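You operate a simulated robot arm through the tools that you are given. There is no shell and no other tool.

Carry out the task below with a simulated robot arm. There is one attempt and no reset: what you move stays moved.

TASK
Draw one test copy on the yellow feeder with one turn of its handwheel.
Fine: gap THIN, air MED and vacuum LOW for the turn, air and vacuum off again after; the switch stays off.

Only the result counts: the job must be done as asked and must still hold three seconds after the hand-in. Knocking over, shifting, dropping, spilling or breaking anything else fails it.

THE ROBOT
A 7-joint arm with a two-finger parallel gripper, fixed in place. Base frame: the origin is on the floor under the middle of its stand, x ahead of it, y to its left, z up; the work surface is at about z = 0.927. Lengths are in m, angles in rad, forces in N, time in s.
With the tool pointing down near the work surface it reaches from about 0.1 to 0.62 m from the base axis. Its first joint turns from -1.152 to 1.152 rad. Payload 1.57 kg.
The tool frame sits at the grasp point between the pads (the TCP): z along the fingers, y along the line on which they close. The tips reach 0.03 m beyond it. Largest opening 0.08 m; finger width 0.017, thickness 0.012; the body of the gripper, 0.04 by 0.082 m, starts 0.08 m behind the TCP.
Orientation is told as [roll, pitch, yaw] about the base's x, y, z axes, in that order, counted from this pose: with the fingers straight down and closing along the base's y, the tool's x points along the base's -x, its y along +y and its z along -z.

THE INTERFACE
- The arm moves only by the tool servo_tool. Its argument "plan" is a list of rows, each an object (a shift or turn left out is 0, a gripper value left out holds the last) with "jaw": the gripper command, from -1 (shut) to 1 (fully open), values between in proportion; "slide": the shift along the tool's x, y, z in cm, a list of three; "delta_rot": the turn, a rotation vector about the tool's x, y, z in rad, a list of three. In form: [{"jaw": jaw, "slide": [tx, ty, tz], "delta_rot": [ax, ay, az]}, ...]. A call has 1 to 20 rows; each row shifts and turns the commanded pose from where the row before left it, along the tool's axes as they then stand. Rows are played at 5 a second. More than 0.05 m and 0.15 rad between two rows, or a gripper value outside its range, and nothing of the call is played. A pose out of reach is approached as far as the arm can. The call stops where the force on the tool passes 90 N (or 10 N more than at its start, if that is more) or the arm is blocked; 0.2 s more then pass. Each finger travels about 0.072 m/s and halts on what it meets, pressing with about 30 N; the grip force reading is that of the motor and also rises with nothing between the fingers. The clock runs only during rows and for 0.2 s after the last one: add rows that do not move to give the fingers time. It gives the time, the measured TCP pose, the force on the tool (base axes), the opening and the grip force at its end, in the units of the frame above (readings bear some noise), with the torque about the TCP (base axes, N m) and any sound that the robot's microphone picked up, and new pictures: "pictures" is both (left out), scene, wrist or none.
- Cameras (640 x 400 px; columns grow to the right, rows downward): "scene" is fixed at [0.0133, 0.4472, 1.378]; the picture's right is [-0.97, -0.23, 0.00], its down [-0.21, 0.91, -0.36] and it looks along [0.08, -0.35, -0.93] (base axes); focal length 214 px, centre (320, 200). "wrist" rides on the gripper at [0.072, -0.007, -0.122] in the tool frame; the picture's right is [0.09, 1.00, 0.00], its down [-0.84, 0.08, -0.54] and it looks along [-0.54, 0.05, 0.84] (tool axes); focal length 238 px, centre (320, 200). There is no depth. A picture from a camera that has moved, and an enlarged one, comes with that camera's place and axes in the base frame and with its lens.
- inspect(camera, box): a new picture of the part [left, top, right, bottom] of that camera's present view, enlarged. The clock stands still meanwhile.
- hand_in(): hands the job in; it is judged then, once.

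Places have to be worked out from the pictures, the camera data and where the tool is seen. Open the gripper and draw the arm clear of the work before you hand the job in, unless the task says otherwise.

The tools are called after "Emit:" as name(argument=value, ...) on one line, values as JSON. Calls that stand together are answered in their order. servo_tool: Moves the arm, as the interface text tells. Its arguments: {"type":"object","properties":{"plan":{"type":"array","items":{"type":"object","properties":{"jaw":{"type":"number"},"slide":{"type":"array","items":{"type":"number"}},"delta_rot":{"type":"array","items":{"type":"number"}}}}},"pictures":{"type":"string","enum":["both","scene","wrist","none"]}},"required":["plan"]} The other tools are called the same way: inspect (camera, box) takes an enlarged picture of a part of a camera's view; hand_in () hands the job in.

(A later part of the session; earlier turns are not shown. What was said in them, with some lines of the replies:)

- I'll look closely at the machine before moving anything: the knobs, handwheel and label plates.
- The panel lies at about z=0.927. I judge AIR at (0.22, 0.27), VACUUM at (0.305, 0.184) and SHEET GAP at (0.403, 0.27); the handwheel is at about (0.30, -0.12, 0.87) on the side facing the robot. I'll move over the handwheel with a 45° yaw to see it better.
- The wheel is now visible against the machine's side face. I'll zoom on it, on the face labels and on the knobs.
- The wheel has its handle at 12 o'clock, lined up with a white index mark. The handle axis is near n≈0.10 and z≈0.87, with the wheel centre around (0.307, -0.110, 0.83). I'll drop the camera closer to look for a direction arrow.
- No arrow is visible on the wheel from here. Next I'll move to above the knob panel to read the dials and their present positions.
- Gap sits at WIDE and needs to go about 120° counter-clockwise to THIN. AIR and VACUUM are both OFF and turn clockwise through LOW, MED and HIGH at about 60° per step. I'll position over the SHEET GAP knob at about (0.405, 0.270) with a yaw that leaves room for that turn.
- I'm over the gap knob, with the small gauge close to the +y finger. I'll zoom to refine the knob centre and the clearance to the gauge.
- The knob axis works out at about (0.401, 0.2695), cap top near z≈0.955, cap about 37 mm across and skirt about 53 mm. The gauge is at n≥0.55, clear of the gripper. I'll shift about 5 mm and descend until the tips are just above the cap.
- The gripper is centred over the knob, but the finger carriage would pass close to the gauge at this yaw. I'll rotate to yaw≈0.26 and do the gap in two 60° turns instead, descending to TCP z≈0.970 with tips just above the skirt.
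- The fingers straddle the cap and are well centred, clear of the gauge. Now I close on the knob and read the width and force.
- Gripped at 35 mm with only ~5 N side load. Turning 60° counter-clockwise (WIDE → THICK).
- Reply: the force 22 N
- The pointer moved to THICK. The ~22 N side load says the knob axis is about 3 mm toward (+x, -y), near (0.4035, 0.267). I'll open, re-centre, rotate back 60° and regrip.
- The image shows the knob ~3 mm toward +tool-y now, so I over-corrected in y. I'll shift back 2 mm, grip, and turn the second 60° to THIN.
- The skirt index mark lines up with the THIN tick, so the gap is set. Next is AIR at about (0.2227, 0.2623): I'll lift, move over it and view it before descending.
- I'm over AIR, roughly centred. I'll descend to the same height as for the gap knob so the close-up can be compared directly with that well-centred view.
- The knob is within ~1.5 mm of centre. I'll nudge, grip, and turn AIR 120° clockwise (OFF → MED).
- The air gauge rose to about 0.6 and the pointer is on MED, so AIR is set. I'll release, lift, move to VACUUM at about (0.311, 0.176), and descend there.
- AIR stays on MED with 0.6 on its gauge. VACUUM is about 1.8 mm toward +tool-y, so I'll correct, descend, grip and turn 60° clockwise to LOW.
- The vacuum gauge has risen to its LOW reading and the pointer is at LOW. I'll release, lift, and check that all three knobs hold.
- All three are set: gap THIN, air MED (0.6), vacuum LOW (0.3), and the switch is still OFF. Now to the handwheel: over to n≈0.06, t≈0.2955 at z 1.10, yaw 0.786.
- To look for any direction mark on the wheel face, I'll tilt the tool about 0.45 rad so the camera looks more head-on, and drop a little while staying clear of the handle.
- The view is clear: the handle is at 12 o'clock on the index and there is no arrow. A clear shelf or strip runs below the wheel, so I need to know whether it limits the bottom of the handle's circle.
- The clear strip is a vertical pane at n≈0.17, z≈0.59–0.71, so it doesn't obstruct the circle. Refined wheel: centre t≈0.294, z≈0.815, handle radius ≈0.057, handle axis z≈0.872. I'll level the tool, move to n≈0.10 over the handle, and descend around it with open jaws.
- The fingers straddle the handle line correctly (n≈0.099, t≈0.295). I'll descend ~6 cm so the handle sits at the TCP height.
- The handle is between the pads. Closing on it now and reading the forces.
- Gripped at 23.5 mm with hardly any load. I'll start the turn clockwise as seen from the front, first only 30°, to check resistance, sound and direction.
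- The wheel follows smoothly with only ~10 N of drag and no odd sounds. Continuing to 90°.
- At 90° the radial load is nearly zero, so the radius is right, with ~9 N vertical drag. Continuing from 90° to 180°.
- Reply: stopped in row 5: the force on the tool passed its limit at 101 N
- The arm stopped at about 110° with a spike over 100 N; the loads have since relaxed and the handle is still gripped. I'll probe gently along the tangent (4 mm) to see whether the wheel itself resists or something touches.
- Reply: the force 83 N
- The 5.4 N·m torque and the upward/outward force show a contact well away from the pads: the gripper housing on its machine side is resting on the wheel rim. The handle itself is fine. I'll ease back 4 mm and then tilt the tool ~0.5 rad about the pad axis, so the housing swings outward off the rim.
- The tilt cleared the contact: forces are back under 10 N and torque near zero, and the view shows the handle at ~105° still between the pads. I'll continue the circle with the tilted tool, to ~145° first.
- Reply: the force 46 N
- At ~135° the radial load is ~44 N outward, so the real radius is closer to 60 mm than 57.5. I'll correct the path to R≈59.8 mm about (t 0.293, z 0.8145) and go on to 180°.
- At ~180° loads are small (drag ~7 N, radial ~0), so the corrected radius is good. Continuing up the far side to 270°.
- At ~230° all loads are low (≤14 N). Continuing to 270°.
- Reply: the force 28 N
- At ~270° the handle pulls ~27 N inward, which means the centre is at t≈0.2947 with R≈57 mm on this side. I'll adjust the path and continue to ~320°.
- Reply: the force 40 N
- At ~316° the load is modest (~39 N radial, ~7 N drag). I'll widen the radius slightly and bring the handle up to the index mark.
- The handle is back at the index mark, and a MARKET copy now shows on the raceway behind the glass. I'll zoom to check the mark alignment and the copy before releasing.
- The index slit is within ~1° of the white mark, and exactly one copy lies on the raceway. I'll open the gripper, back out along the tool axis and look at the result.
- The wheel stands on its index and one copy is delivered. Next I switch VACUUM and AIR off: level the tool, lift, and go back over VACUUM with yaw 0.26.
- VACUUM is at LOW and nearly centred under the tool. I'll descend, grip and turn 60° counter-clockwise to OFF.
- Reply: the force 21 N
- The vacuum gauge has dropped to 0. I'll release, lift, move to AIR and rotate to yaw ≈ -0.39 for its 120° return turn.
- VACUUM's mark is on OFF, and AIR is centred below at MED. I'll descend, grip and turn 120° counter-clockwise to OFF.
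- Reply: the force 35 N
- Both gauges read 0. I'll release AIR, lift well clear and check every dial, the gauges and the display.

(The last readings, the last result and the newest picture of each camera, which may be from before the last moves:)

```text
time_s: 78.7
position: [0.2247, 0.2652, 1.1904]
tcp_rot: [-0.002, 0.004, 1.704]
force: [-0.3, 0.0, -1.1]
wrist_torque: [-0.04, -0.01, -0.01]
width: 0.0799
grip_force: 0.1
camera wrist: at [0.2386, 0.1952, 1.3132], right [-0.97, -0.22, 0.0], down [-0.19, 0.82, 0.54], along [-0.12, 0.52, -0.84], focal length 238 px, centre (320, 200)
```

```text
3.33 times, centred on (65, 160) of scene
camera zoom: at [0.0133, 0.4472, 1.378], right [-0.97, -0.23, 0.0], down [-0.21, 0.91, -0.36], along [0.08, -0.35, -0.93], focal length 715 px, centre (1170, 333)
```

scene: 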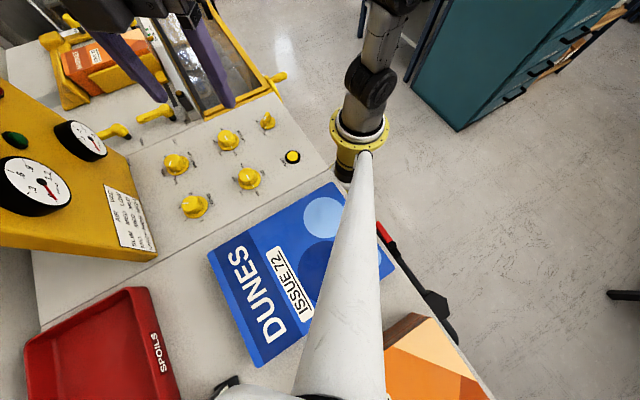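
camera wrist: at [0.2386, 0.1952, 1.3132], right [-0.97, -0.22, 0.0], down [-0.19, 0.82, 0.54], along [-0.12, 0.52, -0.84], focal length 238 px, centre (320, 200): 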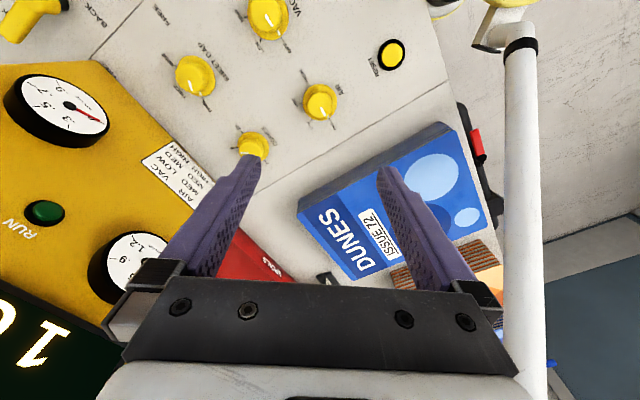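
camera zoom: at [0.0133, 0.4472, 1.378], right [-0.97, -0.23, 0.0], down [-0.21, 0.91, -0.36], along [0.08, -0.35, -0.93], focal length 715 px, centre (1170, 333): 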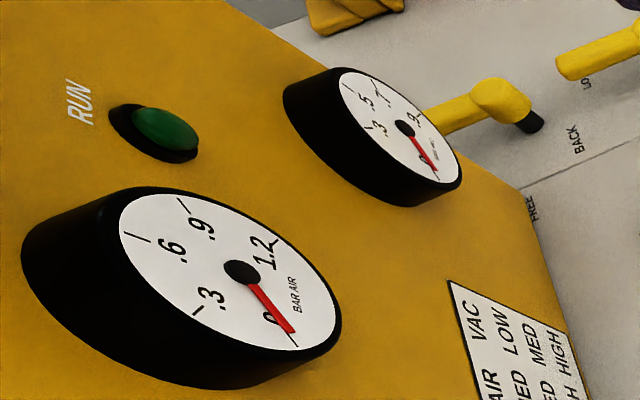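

The display shows "1", both gauges read 0, and the dials stand at gap THIN, air OFF, vacuum OFF, switch OFF. I'll draw the arm back to its starting pose, clear of the work, and take a final look.

Emit:
servo_tool(plan=[{"jaw": 1, "slide": [4.05, -0.99, -0.93]}, {"slide": [4.05, -0.99, -0.93]}, {"slide": [4.05, -0.99, -0.93]}, {"slide": [4.05, -0.99, -0.93]}, {"slide": [4.05, -0.99, -0.93]}, {"slide": [4.05, -0.99, -0.93]}, {"delta_rot": [0, 0, 0.142]}, {"delta_rot": [0, 0, 0.142]}, {"delta_rot": [0, 0, 0.142]}, {"delta_rot": [0, 0, 0.142]}, {"delta_rot": [0, 0, 0.142]}, {"delta_rot": [0, 0, 0.142]}, {"delta_rot": [0, 0, 0.142]}, {"delta_rot": [0, 0, 0.142]}, {"delta_rot": [0, 0, 0.142]}, {"delta_rot": [0, 0, 0.142]}, {"delta_rot": [0, 0, 0.142]}, {"delta_rot": [0, 0, 0.142]}, {}])

Emit:
inspect(camera="wrist", box=[440, 120, 640, 400])

Emit:
inspect(camera="wrist", box=[100, 0, 400, 300])

Emit:
inspect(camera="wrist", box=[340, 0, 560, 180])

Emit:
inspect(camera="scene", box=[0, 0, 300, 150])

```text
time_s: 82.7
position: [0.3137, 0.033, 1.2461]
tcp_rot: [-0.005, 0.0, -0.004]
force: [0.1, 0.2, -0.2]
wrist_torque: [0.0, 0.04, 0.02]
width: 0.0799
grip_force: 0.0
camera wrist: at [0.2405, 0.0262, 1.3687], right [-0.09, 1.0, 0.0], down [0.84, 0.08, 0.54], along [0.54, 0.04, -0.84], focal length 238 px, centre (320, 200)
```

scene: 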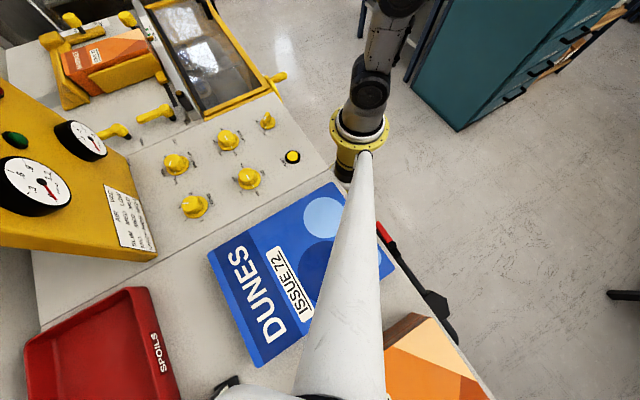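
wrist: 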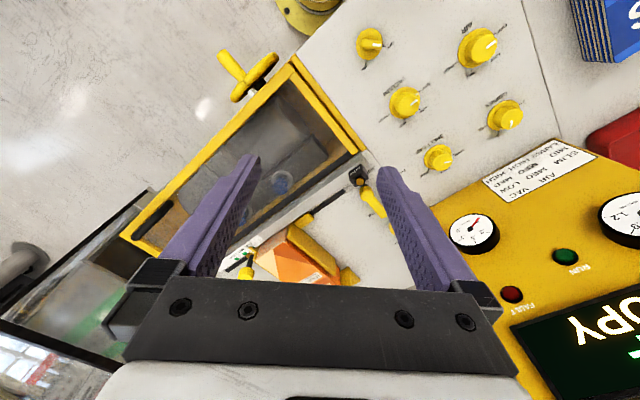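

```text
1.43 times, centred on (540, 260) of wrist
camera zoom: at [0.2405, 0.0262, 1.3687], right [-0.09, 1.0, 0.0], down [0.84, 0.08, 0.54], along [0.54, 0.04, -0.84], focal length 340 px, centre (6, 114)
```

zoom: 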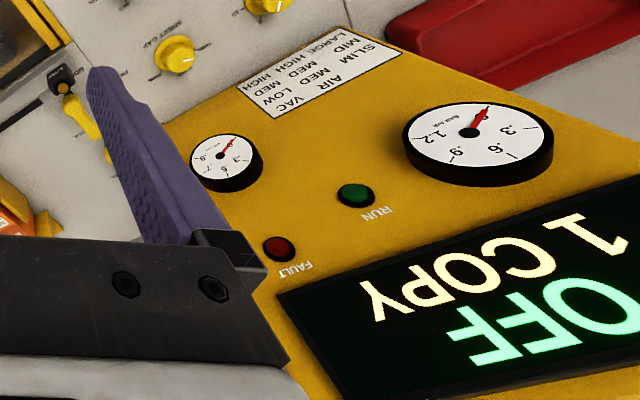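

```text
1.33 times, centred on (250, 150) of wrist
camera zoom: at [0.2405, 0.0262, 1.3687], right [-0.09, 1.0, 0.0], down [0.84, 0.08, 0.54], along [0.54, 0.04, -0.84], focal length 318 px, centre (413, 267)
```

zoom: 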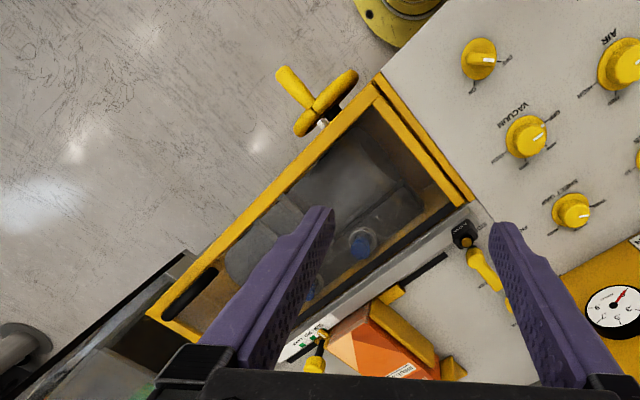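

```text
2.22 times, centred on (450, 90) of wrist
camera zoom: at [0.2405, 0.0262, 1.3687], right [-0.09, 1.0, 0.0], down [0.84, 0.08, 0.54], along [0.54, 0.04, -0.84], focal length 530 px, centre (31, 444)
```

zoom: 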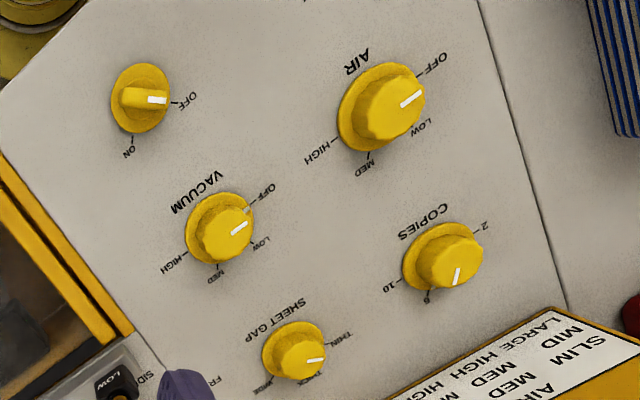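

```text
2.13 times, centred on (150, 75) of scene
camera zoom: at [0.0133, 0.4472, 1.378], right [-0.97, -0.23, 0.0], down [-0.21, 0.91, -0.36], along [0.08, -0.35, -0.93], focal length 458 px, centre (683, 467)
```

zoom: 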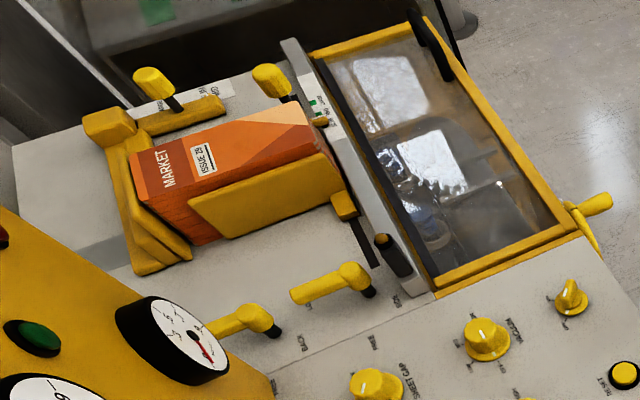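

The display reads "1 COPY / OFF". Gap is at THIN, air and vacuum are OFF at 0 bar, the switch is untouched, the wheel is on its index, and the arm is clear with the gripper open. Handing in.

Emit:
hand_in()

```text
The job is handed in.
```

The yellow feeder drew one test copy with one turn of its handwheel, and the job is handed in. The display reads "1 COPY / OFF" and a single MARKET copy lies on the raceway.

- **Settings for the turn:** gap was at THIN, air at MED (gauge 0.6 bar) and vacuum at LOW (about 0.3 bar).
- **After the turn:** air and vacuum are both back at OFF with their gauges at 0. The gap stays at THIN, and the switch was never touched.
- **Handwheel:** I turned it one full turn clockwise as seen from the front, since no direction arrow was visible. It ended within about 1° of its index mark. At about 110° the gripper housing pressed on the wheel rim, the force passed 100 N and the arm stopped. I tilted the tool clear and finished the turn. I saw no damage.

The arm is back at its starting pose with the gripper open. Nothing else looked moved in the final pictures.
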